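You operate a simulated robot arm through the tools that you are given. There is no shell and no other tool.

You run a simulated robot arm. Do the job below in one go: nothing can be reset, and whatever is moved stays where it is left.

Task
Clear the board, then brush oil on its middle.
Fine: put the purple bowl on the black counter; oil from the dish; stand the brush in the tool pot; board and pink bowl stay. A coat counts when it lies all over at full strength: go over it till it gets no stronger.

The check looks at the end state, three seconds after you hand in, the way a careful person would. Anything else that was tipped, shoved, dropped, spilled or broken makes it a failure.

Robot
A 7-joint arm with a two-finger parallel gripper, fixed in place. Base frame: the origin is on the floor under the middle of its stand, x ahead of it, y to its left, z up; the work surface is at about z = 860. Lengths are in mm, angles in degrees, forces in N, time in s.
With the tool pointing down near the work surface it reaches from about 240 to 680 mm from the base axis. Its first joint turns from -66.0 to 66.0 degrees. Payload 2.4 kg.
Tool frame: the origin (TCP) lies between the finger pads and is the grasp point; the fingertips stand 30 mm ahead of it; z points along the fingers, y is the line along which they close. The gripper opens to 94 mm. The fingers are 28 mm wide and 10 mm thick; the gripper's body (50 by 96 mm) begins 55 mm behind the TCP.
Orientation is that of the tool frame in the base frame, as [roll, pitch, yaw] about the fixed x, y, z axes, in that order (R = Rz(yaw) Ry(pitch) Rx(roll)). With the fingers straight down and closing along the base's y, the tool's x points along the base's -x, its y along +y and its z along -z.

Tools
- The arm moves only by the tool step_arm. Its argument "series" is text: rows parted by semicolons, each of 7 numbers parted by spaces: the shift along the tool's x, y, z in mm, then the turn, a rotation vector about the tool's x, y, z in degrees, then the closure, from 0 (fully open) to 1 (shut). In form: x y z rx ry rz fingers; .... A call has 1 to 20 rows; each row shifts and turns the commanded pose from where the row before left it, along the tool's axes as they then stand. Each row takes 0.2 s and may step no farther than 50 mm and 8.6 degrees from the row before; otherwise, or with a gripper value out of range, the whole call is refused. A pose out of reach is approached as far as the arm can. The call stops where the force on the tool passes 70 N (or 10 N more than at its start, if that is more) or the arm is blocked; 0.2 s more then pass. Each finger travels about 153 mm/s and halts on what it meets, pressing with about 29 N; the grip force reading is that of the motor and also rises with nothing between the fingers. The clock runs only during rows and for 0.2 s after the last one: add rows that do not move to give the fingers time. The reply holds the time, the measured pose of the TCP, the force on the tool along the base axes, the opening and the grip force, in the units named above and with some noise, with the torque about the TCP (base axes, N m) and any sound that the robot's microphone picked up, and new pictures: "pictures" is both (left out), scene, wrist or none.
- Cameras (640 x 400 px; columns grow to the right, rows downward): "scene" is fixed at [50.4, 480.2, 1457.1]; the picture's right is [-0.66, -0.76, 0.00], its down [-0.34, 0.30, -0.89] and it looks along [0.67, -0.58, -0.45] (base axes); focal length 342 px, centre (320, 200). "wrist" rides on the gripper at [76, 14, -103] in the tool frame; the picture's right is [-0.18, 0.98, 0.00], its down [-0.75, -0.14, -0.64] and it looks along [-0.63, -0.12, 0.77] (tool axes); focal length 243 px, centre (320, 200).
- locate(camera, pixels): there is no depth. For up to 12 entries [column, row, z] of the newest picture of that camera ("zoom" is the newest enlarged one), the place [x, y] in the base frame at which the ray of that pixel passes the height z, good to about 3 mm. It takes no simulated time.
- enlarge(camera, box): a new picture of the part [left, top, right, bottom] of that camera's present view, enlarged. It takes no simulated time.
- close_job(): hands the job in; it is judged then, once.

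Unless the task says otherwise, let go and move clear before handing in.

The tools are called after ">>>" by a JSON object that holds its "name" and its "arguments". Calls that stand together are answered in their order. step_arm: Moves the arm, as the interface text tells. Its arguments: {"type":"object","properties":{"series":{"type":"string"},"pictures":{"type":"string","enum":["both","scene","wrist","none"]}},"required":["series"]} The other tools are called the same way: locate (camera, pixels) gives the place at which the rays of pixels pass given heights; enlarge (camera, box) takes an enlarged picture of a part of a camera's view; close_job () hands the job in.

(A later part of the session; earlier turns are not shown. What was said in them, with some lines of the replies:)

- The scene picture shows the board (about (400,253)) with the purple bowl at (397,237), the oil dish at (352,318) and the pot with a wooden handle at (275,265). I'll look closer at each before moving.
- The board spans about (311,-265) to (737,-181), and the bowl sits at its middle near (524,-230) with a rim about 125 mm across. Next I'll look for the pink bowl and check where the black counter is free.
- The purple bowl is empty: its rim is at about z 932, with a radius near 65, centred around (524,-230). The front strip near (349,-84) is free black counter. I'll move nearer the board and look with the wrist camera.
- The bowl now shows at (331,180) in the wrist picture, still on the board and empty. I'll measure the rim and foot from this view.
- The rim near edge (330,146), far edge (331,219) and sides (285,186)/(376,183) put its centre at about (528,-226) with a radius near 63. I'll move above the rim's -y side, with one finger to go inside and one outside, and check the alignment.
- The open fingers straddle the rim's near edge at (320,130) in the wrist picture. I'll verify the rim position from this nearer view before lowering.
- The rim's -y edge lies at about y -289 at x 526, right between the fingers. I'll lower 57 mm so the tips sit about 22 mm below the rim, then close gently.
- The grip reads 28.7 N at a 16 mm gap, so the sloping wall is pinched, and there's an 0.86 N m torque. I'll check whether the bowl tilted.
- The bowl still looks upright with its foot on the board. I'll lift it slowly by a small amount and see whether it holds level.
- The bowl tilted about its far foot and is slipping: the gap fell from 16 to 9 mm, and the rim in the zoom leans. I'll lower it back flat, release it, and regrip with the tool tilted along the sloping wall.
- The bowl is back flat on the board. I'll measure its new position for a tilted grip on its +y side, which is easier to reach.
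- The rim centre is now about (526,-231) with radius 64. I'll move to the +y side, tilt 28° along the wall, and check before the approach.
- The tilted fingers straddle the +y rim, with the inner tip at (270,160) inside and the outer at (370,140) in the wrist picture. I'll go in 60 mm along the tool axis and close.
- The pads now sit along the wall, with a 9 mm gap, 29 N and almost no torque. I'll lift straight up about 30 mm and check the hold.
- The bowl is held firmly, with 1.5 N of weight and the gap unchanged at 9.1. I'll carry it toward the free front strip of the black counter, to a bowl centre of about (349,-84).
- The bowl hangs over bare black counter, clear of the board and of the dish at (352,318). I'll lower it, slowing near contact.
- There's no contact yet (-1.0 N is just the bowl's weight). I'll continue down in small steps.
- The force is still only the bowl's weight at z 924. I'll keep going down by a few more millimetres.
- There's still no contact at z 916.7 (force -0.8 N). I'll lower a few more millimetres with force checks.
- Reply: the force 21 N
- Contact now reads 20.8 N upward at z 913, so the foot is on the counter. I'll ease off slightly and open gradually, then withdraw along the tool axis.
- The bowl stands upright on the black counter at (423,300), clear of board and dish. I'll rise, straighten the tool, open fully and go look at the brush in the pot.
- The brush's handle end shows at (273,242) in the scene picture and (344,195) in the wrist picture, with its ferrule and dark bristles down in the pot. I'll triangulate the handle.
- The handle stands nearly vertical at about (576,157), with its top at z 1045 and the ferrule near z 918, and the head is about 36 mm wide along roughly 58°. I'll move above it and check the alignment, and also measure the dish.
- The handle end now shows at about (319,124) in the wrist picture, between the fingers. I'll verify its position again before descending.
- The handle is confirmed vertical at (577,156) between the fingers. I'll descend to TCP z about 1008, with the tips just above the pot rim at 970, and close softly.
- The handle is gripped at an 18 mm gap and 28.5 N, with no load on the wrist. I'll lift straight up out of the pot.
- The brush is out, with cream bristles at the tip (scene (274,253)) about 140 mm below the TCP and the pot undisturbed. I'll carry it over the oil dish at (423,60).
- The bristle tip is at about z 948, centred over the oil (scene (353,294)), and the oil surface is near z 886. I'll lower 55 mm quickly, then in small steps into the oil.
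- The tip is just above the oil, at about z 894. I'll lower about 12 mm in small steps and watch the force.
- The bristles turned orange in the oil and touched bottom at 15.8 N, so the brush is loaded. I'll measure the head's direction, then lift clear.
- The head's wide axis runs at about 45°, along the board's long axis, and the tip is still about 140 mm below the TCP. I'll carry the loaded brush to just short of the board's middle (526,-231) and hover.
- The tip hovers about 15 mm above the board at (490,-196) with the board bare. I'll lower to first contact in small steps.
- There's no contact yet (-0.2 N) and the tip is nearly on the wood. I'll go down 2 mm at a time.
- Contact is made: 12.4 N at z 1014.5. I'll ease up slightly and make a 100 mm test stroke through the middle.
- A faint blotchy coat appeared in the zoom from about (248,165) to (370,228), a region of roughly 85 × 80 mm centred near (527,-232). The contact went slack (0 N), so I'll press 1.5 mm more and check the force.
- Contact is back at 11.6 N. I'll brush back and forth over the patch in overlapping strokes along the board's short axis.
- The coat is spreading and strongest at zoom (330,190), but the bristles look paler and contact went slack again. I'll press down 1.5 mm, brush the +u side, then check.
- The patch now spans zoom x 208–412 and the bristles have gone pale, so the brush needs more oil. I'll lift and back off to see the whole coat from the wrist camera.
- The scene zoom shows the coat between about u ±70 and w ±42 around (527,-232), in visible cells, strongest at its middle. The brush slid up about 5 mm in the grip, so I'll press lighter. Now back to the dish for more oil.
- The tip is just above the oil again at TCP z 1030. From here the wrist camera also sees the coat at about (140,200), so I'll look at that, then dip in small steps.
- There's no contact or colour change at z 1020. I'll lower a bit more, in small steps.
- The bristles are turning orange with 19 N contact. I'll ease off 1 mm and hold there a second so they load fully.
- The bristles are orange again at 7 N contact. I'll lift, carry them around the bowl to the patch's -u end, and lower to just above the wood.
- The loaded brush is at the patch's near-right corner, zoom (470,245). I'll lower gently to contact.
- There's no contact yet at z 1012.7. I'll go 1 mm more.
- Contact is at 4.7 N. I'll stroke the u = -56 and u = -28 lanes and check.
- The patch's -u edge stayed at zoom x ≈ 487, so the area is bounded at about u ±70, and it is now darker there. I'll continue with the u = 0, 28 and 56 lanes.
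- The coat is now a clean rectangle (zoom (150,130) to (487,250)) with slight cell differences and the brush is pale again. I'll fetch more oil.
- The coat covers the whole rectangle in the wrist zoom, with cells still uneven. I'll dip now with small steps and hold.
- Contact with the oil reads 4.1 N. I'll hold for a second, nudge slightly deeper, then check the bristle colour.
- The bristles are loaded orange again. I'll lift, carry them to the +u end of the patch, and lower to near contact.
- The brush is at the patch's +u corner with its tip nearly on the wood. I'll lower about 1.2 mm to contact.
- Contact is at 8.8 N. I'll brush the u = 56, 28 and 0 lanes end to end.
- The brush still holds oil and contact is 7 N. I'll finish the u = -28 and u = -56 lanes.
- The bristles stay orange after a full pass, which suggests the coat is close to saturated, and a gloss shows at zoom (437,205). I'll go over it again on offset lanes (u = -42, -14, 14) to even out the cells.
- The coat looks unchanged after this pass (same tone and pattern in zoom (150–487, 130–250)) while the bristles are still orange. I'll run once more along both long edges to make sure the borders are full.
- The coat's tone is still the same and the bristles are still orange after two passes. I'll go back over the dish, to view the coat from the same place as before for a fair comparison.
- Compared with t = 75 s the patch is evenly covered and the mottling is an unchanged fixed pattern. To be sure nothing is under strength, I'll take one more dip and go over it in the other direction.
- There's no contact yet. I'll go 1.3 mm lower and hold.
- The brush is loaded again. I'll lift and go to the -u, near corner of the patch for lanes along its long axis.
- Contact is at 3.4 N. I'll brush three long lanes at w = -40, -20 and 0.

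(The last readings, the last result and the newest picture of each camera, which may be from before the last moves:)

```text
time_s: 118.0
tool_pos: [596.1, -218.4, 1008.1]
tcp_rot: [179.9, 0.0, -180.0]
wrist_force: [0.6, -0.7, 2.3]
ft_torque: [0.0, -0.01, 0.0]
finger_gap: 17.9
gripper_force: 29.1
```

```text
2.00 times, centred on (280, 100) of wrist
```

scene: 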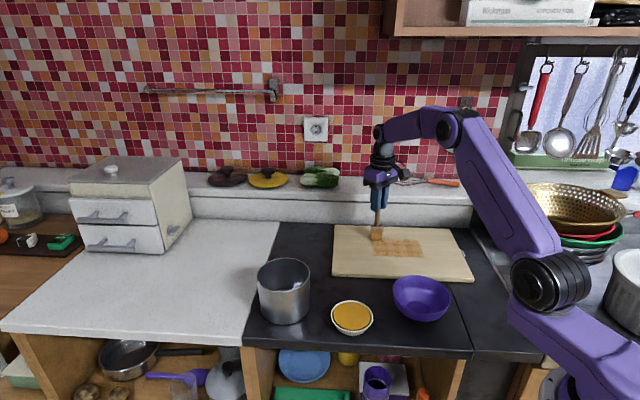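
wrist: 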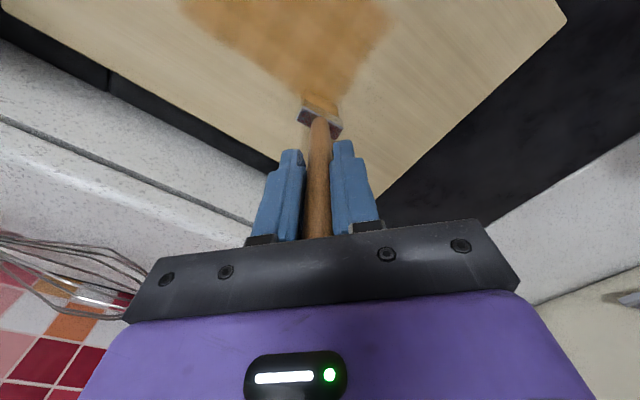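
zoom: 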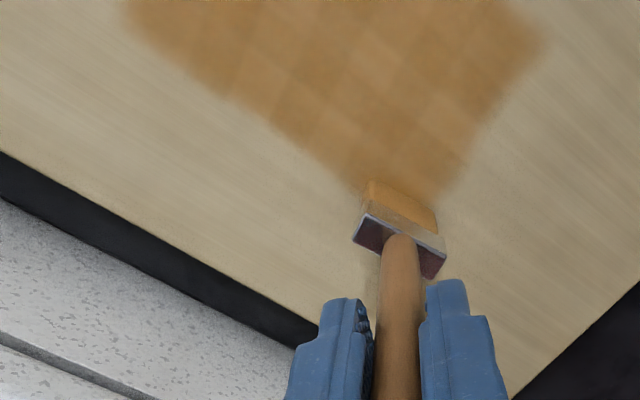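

After a fresh load the coat looks exactly the same and the bristles stay orange, so it's saturated over the whole patch. I'll lift high and carry the brush back above the pot.

>>> {"name": "step_arm", "arguments": {"series": "0 0 -20 0 0 0 1; 0 0 -40 0 0 0 1; 0 0 -45 0 0 0 1; 0 0 -40 0 0 0 1; 2.54 46.85 0 0 0 0 1; 2.54 46.85 0 0 0 0 1; 2.54 46.85 0 0 0 0 1; 2.54 46.85 0 0 0 0 1; 2.54 46.85 0 0 0 0 1; 2.54 46.85 0 0 0 0 1; 2.54 46.85 0 0 0 0 1; 2.54 46.85 0 0 0 0 1; 0 0 0 0 0 0 1; 0 0 0 0 0 0 1"}}

>>> {"name": "enlarge", "arguments": {"camera": "scene", "box": [210, 170, 370, 300]}}

>>> {"name": "enlarge", "arguments": {"camera": "wrist", "box": [230, 0, 410, 140]}}

>>> {"name": "enlarge", "arguments": {"camera": "scene", "box": [320, 210, 480, 310]}}

```text
time_s: 121.0
tool_pos: [575.6, 158.3, 1155.6]
tcp_rot: [-179.9, 0.0, -180.0]
wrist_force: [0.1, -0.3, 0.3]
ft_torque: [0.0, 0.02, 0.0]
finger_gap: 18.1
gripper_force: 29.0
```

scene: 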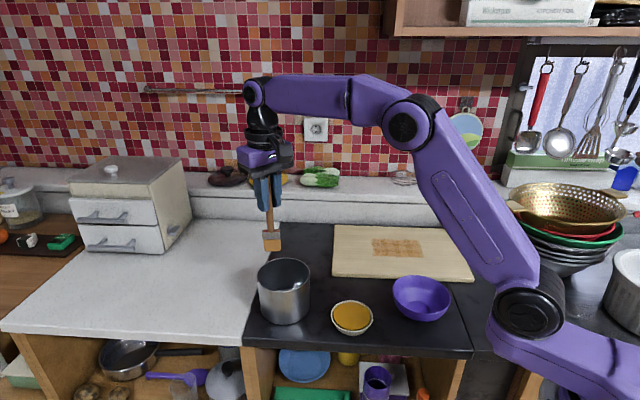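
wrist: 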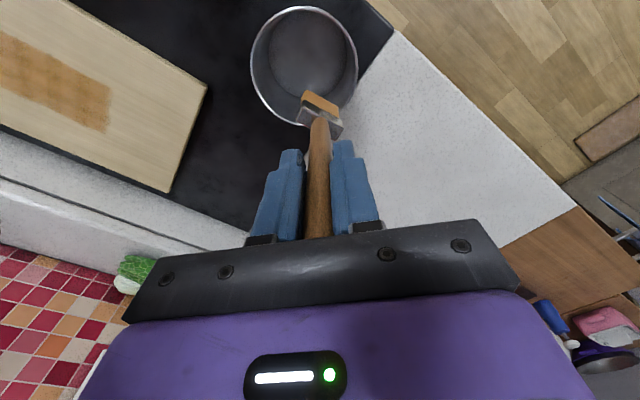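

```text
3.08 times, centred on (290, 235) of scene
```

zoom: 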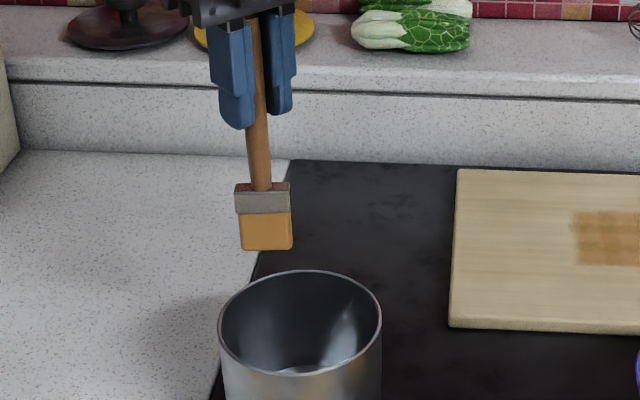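

```text
2.86 times, centred on (320, 70) of wrist
```

zoom: 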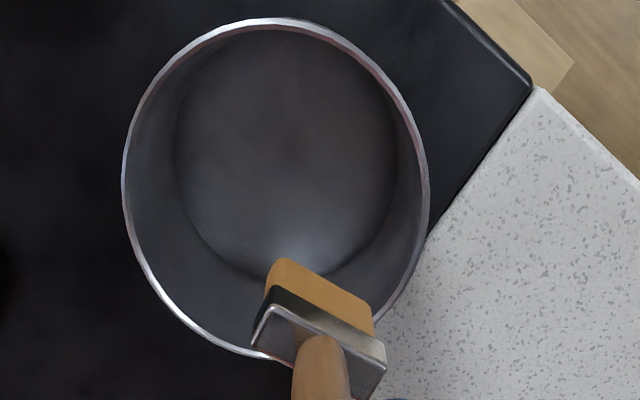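

```text
4.00 times, centred on (400, 260) of scene
```

zoom: 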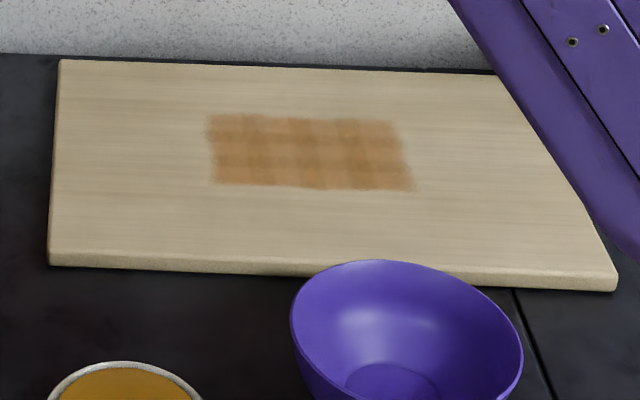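

The coat is even and complete, and the brush hangs over the pot with its tip near z 1022. I'll shift 6 mm toward the pot's middle and lower it inside.

>>> {"name": "step_arm", "arguments": {"series": "5.7 -2 10 0 0 0 1; 0 0 30 0 0 0 1; 0 0 35 0 0 0 1; 0 0 35 0 0 0 1; 0 0 25 0 0 0 1; 0 0 8 0 0 0 1; 0 0 0 0 0 0 1"}}

>>> {"name": "enlarge", "arguments": {"camera": "scene", "box": [210, 200, 370, 330]}}

>>> {"name": "enlarge", "arguments": {"camera": "wrist", "box": [190, 0, 430, 200]}}

```text
time_s: 122.6
tool_pos: [571.2, 155.6, 1010.0]
tcp_rot: [-180.0, 0.0, 179.9]
wrist_force: [-1.2, -0.2, 0.1]
ft_torque: [-0.01, 0.01, 0.0]
finger_gap: 18.0
gripper_force: 29.1
```

scene: 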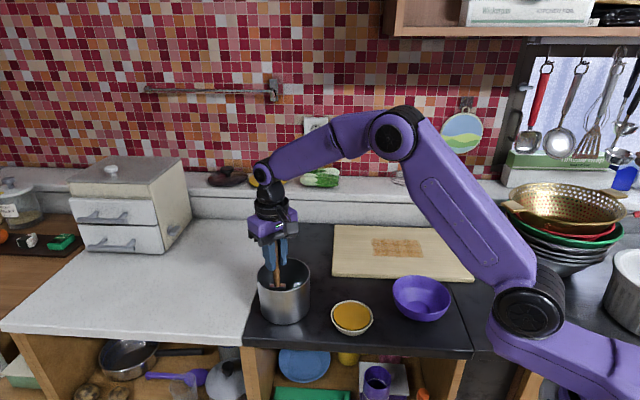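
wrist: 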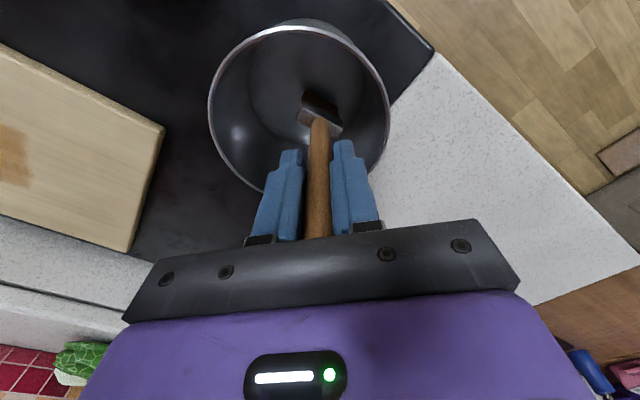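

```text
3.08 times, centred on (290, 265) of scene
```

zoom: 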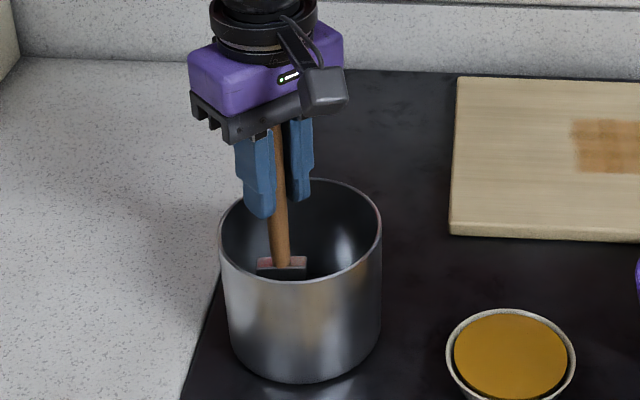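

```text
2.00 times, centred on (310, 100) of wrist
```

zoom: 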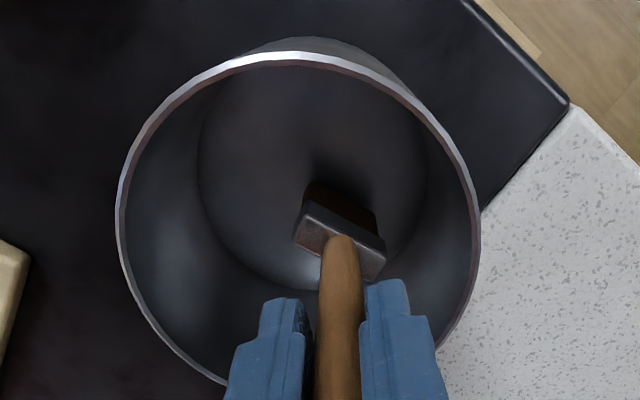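

The head is inside the pot, clear of the wall, with no force yet. I'll lower in small steps to the pot floor.

>>> {"name": "step_arm", "arguments": {"series": "0 0 2.5 0 0 0 1; 0 0 2.5 0 0 0 1; 0 0 0 0 0 0 1", "pictures": "none"}}

>>> {"name": "step_arm", "arguments": {"series": "0 0 1.5 0 0 0 1; 0 0 1 0 0 0 1; 0 0 0 0 0 0 1", "pictures": "none"}}

```text
time_s: 123.4
tool_pos: [571.4, 155.8, 1005.7]
tcp_rot: [-180.0, 0.0, -180.0]
wrist_force: [0.2, -0.2, 0.4]
ft_torque: [-0.03, 0.01, 0.01]
finger_gap: 18.0
gripper_force: 28.5
```

```text
time_s: 124.2
tool_pos: [570.6, 155.1, 1003.7]
tcp_rot: [180.0, 0.0, 179.9]
wrist_force: [-0.3, -0.1, -0.4]
ft_torque: [0.03, -0.01, -0.02]
finger_gap: 17.9
gripper_force: 29.2
```

>>> {"name": "step_arm", "arguments": {"series": "0 0 1 0 0 0 1; 0 0 1 0 0 0 1; 0 0 0 0 0 0 1", "pictures": "none"}}

```text
time_s: 125.0
tool_pos: [569.5, 154.9, 1001.8]
tcp_rot: [-180.0, 0.0, -180.0]
wrist_force: [-0.2, -0.4, -0.5]
ft_torque: [0.03, 0.02, -0.02]
finger_gap: 18.0
gripper_force: 29.4
```

There's no floor contact yet at z 1001.8. I'll continue 1 mm at a time.

>>> {"name": "step_arm", "arguments": {"series": "0 0 1 0 0 0 1; 0 0 1 0 0 0 1; 0 0 0 0 0 0 1", "pictures": "none"}}

```text
time_s: 125.8
tool_pos: [570.5, 155.8, 1001.1]
tcp_rot: [179.9, 0.1, 180.0]
wrist_force: [-3.7, -1.0, 17.4]
ft_torque: [-0.02, 0.33, 0.04]
finger_gap: 18.1
gripper_force: 29.0
```

The bristles touch the pot floor at 17 N. I'll ease off slightly, open just enough to free the handle, and look.

>>> {"name": "step_arm", "arguments": {"series": "0 0 -0.8 0 0 0 1; 0 0 0 0 0 0 1; 0 0 0 0 0 0 0.79; 0 0 0 0 0 0 0.75; 0 0 0 0 0 0 0.7; 0 0 0 0 0 0 0.66; 0 0 0 0 0 0 0.66; 0 0 0 0 0 0 0.66"}}

>>> {"name": "enlarge", "arguments": {"camera": "scene", "box": [210, 200, 370, 330]}}

>>> {"name": "enlarge", "arguments": {"camera": "wrist", "box": [190, 40, 430, 240]}}

```text
time_s: 127.6
tool_pos: [571.2, 156.6, 1000.8]
tcp_rot: [180.0, 0.0, 180.0]
wrist_force: [0.5, 0.3, 0.6]
ft_torque: [0.02, -0.02, -0.01]
finger_gap: 32.0
gripper_force: 0.0
```

scene: 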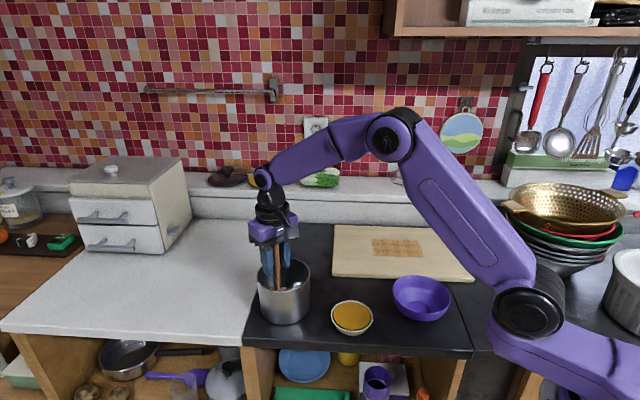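
wrist: 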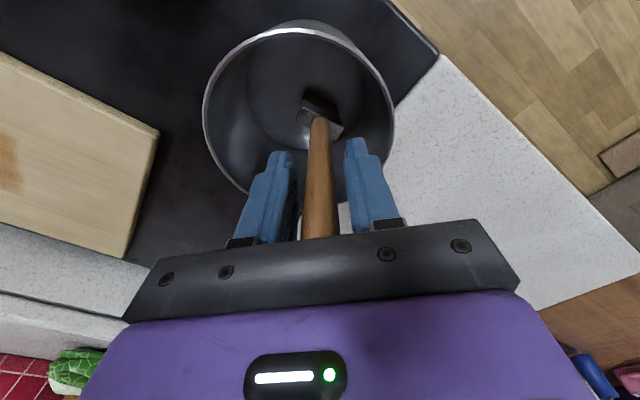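

```text
3.08 times, centred on (290, 265) of scene
```

zoom: 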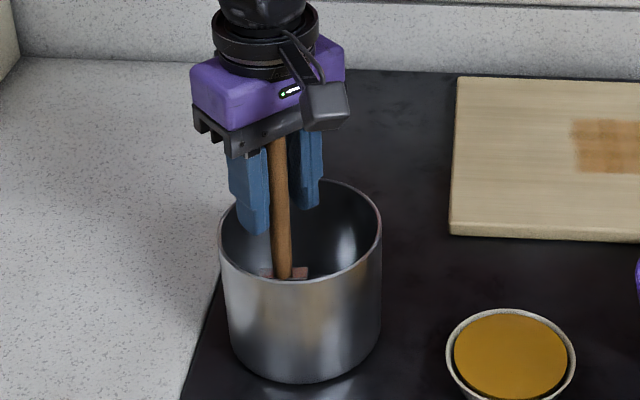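

```text
2.00 times, centred on (310, 140) of wrist
```

zoom: 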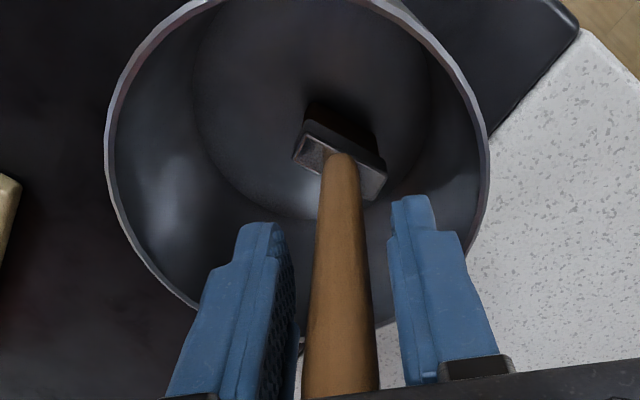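

The brush stands free and upright in the pot between the opened fingers. I'll rise straight up, opening a bit wider once above the rim.

>>> {"name": "step_arm", "arguments": {"series": "0 0 -10 0 0 0 0.66; 0 0 -15 0 0 0 0.66; 0 0 -10 0 0 0 0.5; 0 0 -25 0 0 0 0.4; 0 0 -30 0 0 0 0.3; 0 0 -40 0 0 0 0.3; 0 0 -40 0 0 0 0.3; 0 0 0 0 0 0 0.3"}}

>>> {"name": "enlarge", "arguments": {"camera": "scene", "box": [210, 200, 370, 330]}}

>>> {"name": "enlarge", "arguments": {"camera": "wrist", "box": [230, 0, 410, 140]}}

```text
time_s: 129.4
tool_pos: [569.2, 155.5, 1170.1]
tcp_rot: [180.0, 0.0, 180.0]
wrist_force: [0.8, 0.5, 0.0]
ft_torque: [-0.03, 0.02, 0.0]
finger_gap: 65.7
gripper_force: 0.0
```

scene: 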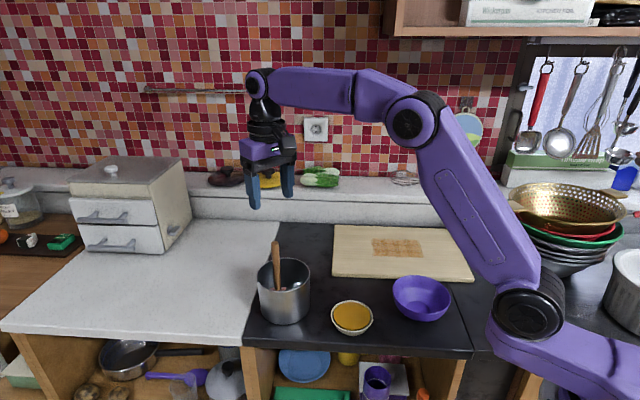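
wrist: 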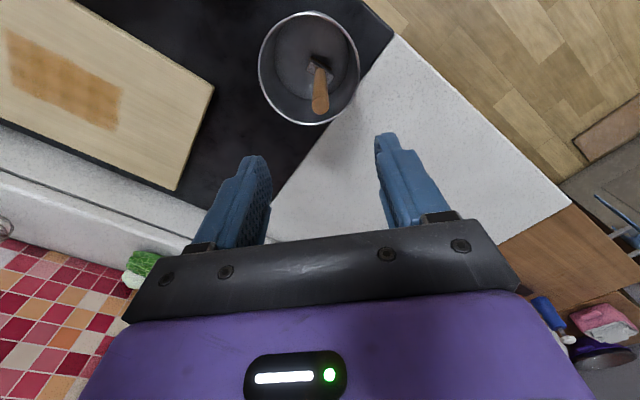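

```text
3.08 times, centred on (290, 265) of scene
```

zoom: 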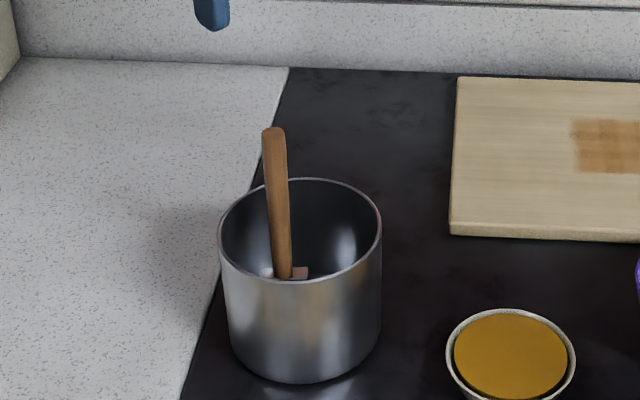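

```text
2.86 times, centred on (320, 70) of wrist
```

zoom: 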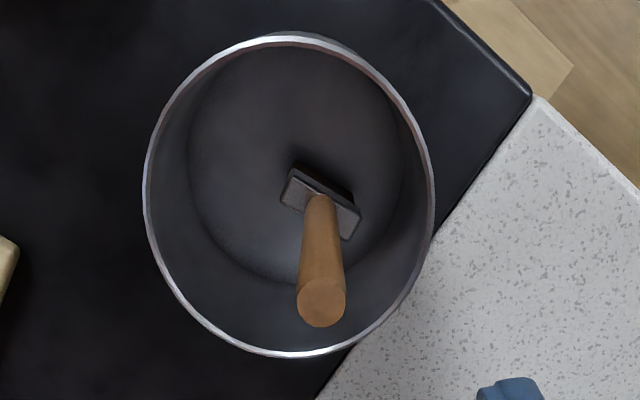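

The brush stands upright in the pot at scene (277,265), and the hand is clear at z 1170. I'll retreat a little higher and inspect the board, bowl and dish one last time.

>>> {"name": "step_arm", "arguments": {"series": "30 -20 -35 0 0 0 0; 30 -20 -35 0 0 0 0; 30 -20 -30 0 0 0 0; 0 0 0 0 0 0 0; 0 0 0 0 0 0 0; 0 0 0 0 0 0 0"}}

>>> {"name": "enlarge", "arguments": {"camera": "scene", "box": [350, 215, 446, 275]}}

>>> {"name": "enlarge", "arguments": {"camera": "scene", "box": [240, 210, 490, 366]}}

>>> {"name": "enlarge", "arguments": {"camera": "wrist", "box": [0, 0, 240, 150]}}

```text
refused: row 1 steps farther than a row can; nothing moved
```

```text
6.67 times, centred on (398, 245) of scene
```

zoom: 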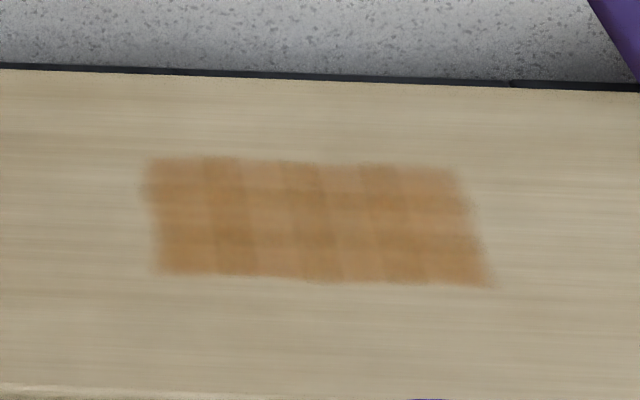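

```text
2.56 times, centred on (365, 288) of scene
```

zoom: 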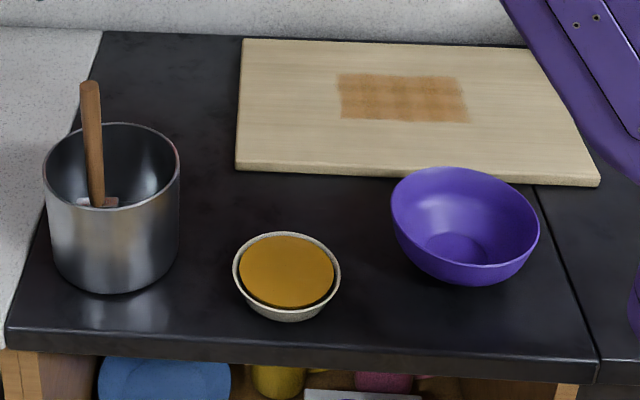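

```text
2.67 times, centred on (120, 75) of wrist
```

zoom: 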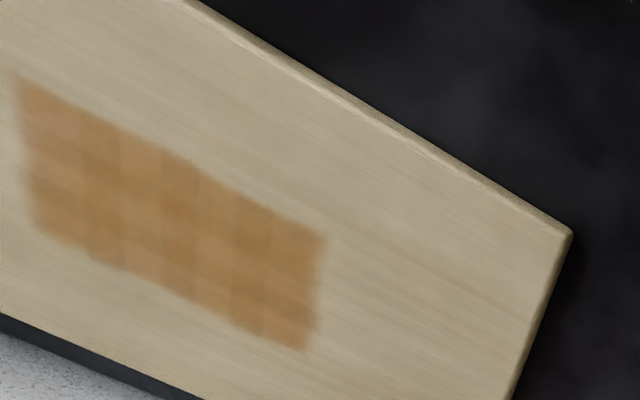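

The first row was too long, so nothing moved. The zooms show an even coat (the regular bands are just cell overlaps), with the board, dish and pot where they were. I'll retreat with shorter steps and then hand in.

>>> {"name": "step_arm", "arguments": {"series": "20 -10 -25 0 0 0 0.2; 25 -10 -25 0 0 0 0; 25 -10 -25 0 0 0 0; 25 -10 -20 0 0 0 0; 0 0 0 0 0 0 0; 0 0 0 0 0 0 0; 0 0 0 0 0 0 0"}}

>>> {"name": "enlarge", "arguments": {"camera": "scene", "box": [240, 210, 490, 366]}}

```text
time_s: 131.0
tool_pos: [476.1, 116.2, 1265.5]
tcp_rot: [180.0, 0.0, -180.0]
wrist_force: [0.6, 0.2, 0.6]
ft_torque: [-0.01, 0.01, 0.0]
finger_gap: 93.7
gripper_force: 0.1
```

scene: 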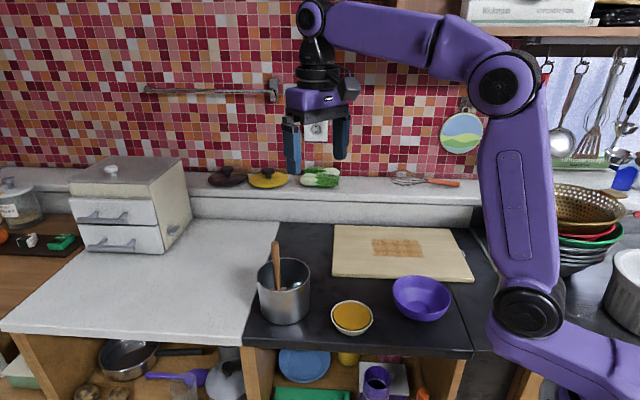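
wrist: 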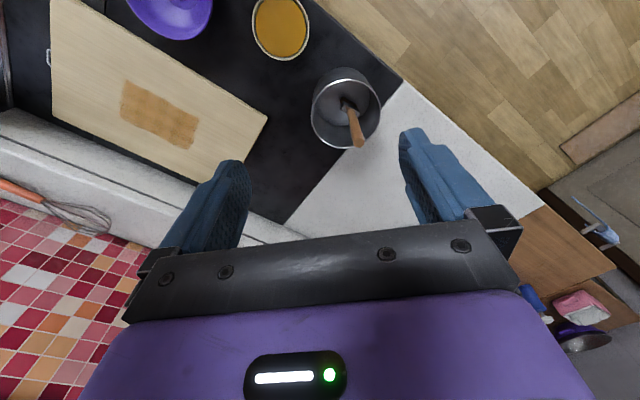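

```text
2.56 times, centred on (365, 288) of scene
```

zoom: 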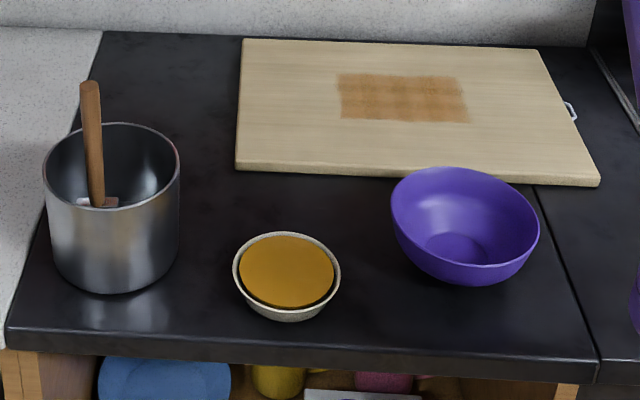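

The final pictures show the bowl upright on the black counter (423,298) and the coated board at its old place (400,250). The dish is undisturbed (352,318), the brush stands in the pot (277,265), and the arm is clear. I'm handing in.

>>> {"name": "close_job", "arguments": {}}

```text
The job is handed in.
```

The last pictures show the job finished, and I've handed it in; the check result hasn't come back to me.

- **Board:** cleared and not moved. The oil coat is a rectangle of about 140 × 85 mm at its middle. I went over it until it got no stronger: after the last dip, a full pass in the other direction changed nothing I could see. A faint regular banding remains; it didn't change with more oil, so I took it as part of how the coat is drawn.
- **Purple bowl:** upright on the black counter, in the clear space between the board and the front edge. My first grip on it slipped, so I set it back down on the board and gripped it again at an angle. Nothing was tipped or dropped.
- **Oil dish and pot:** both look to be where they started, and I saw no spills on the counter.
- **Brush:** standing upright in the tool pot with its handle up. It is about 6 mm nearer the middle of the pot than before.
- **Pink bowl:** I never clearly identified it. The only likely thing I saw was a pink item on the shelf under the counter, and the arm never went near it.
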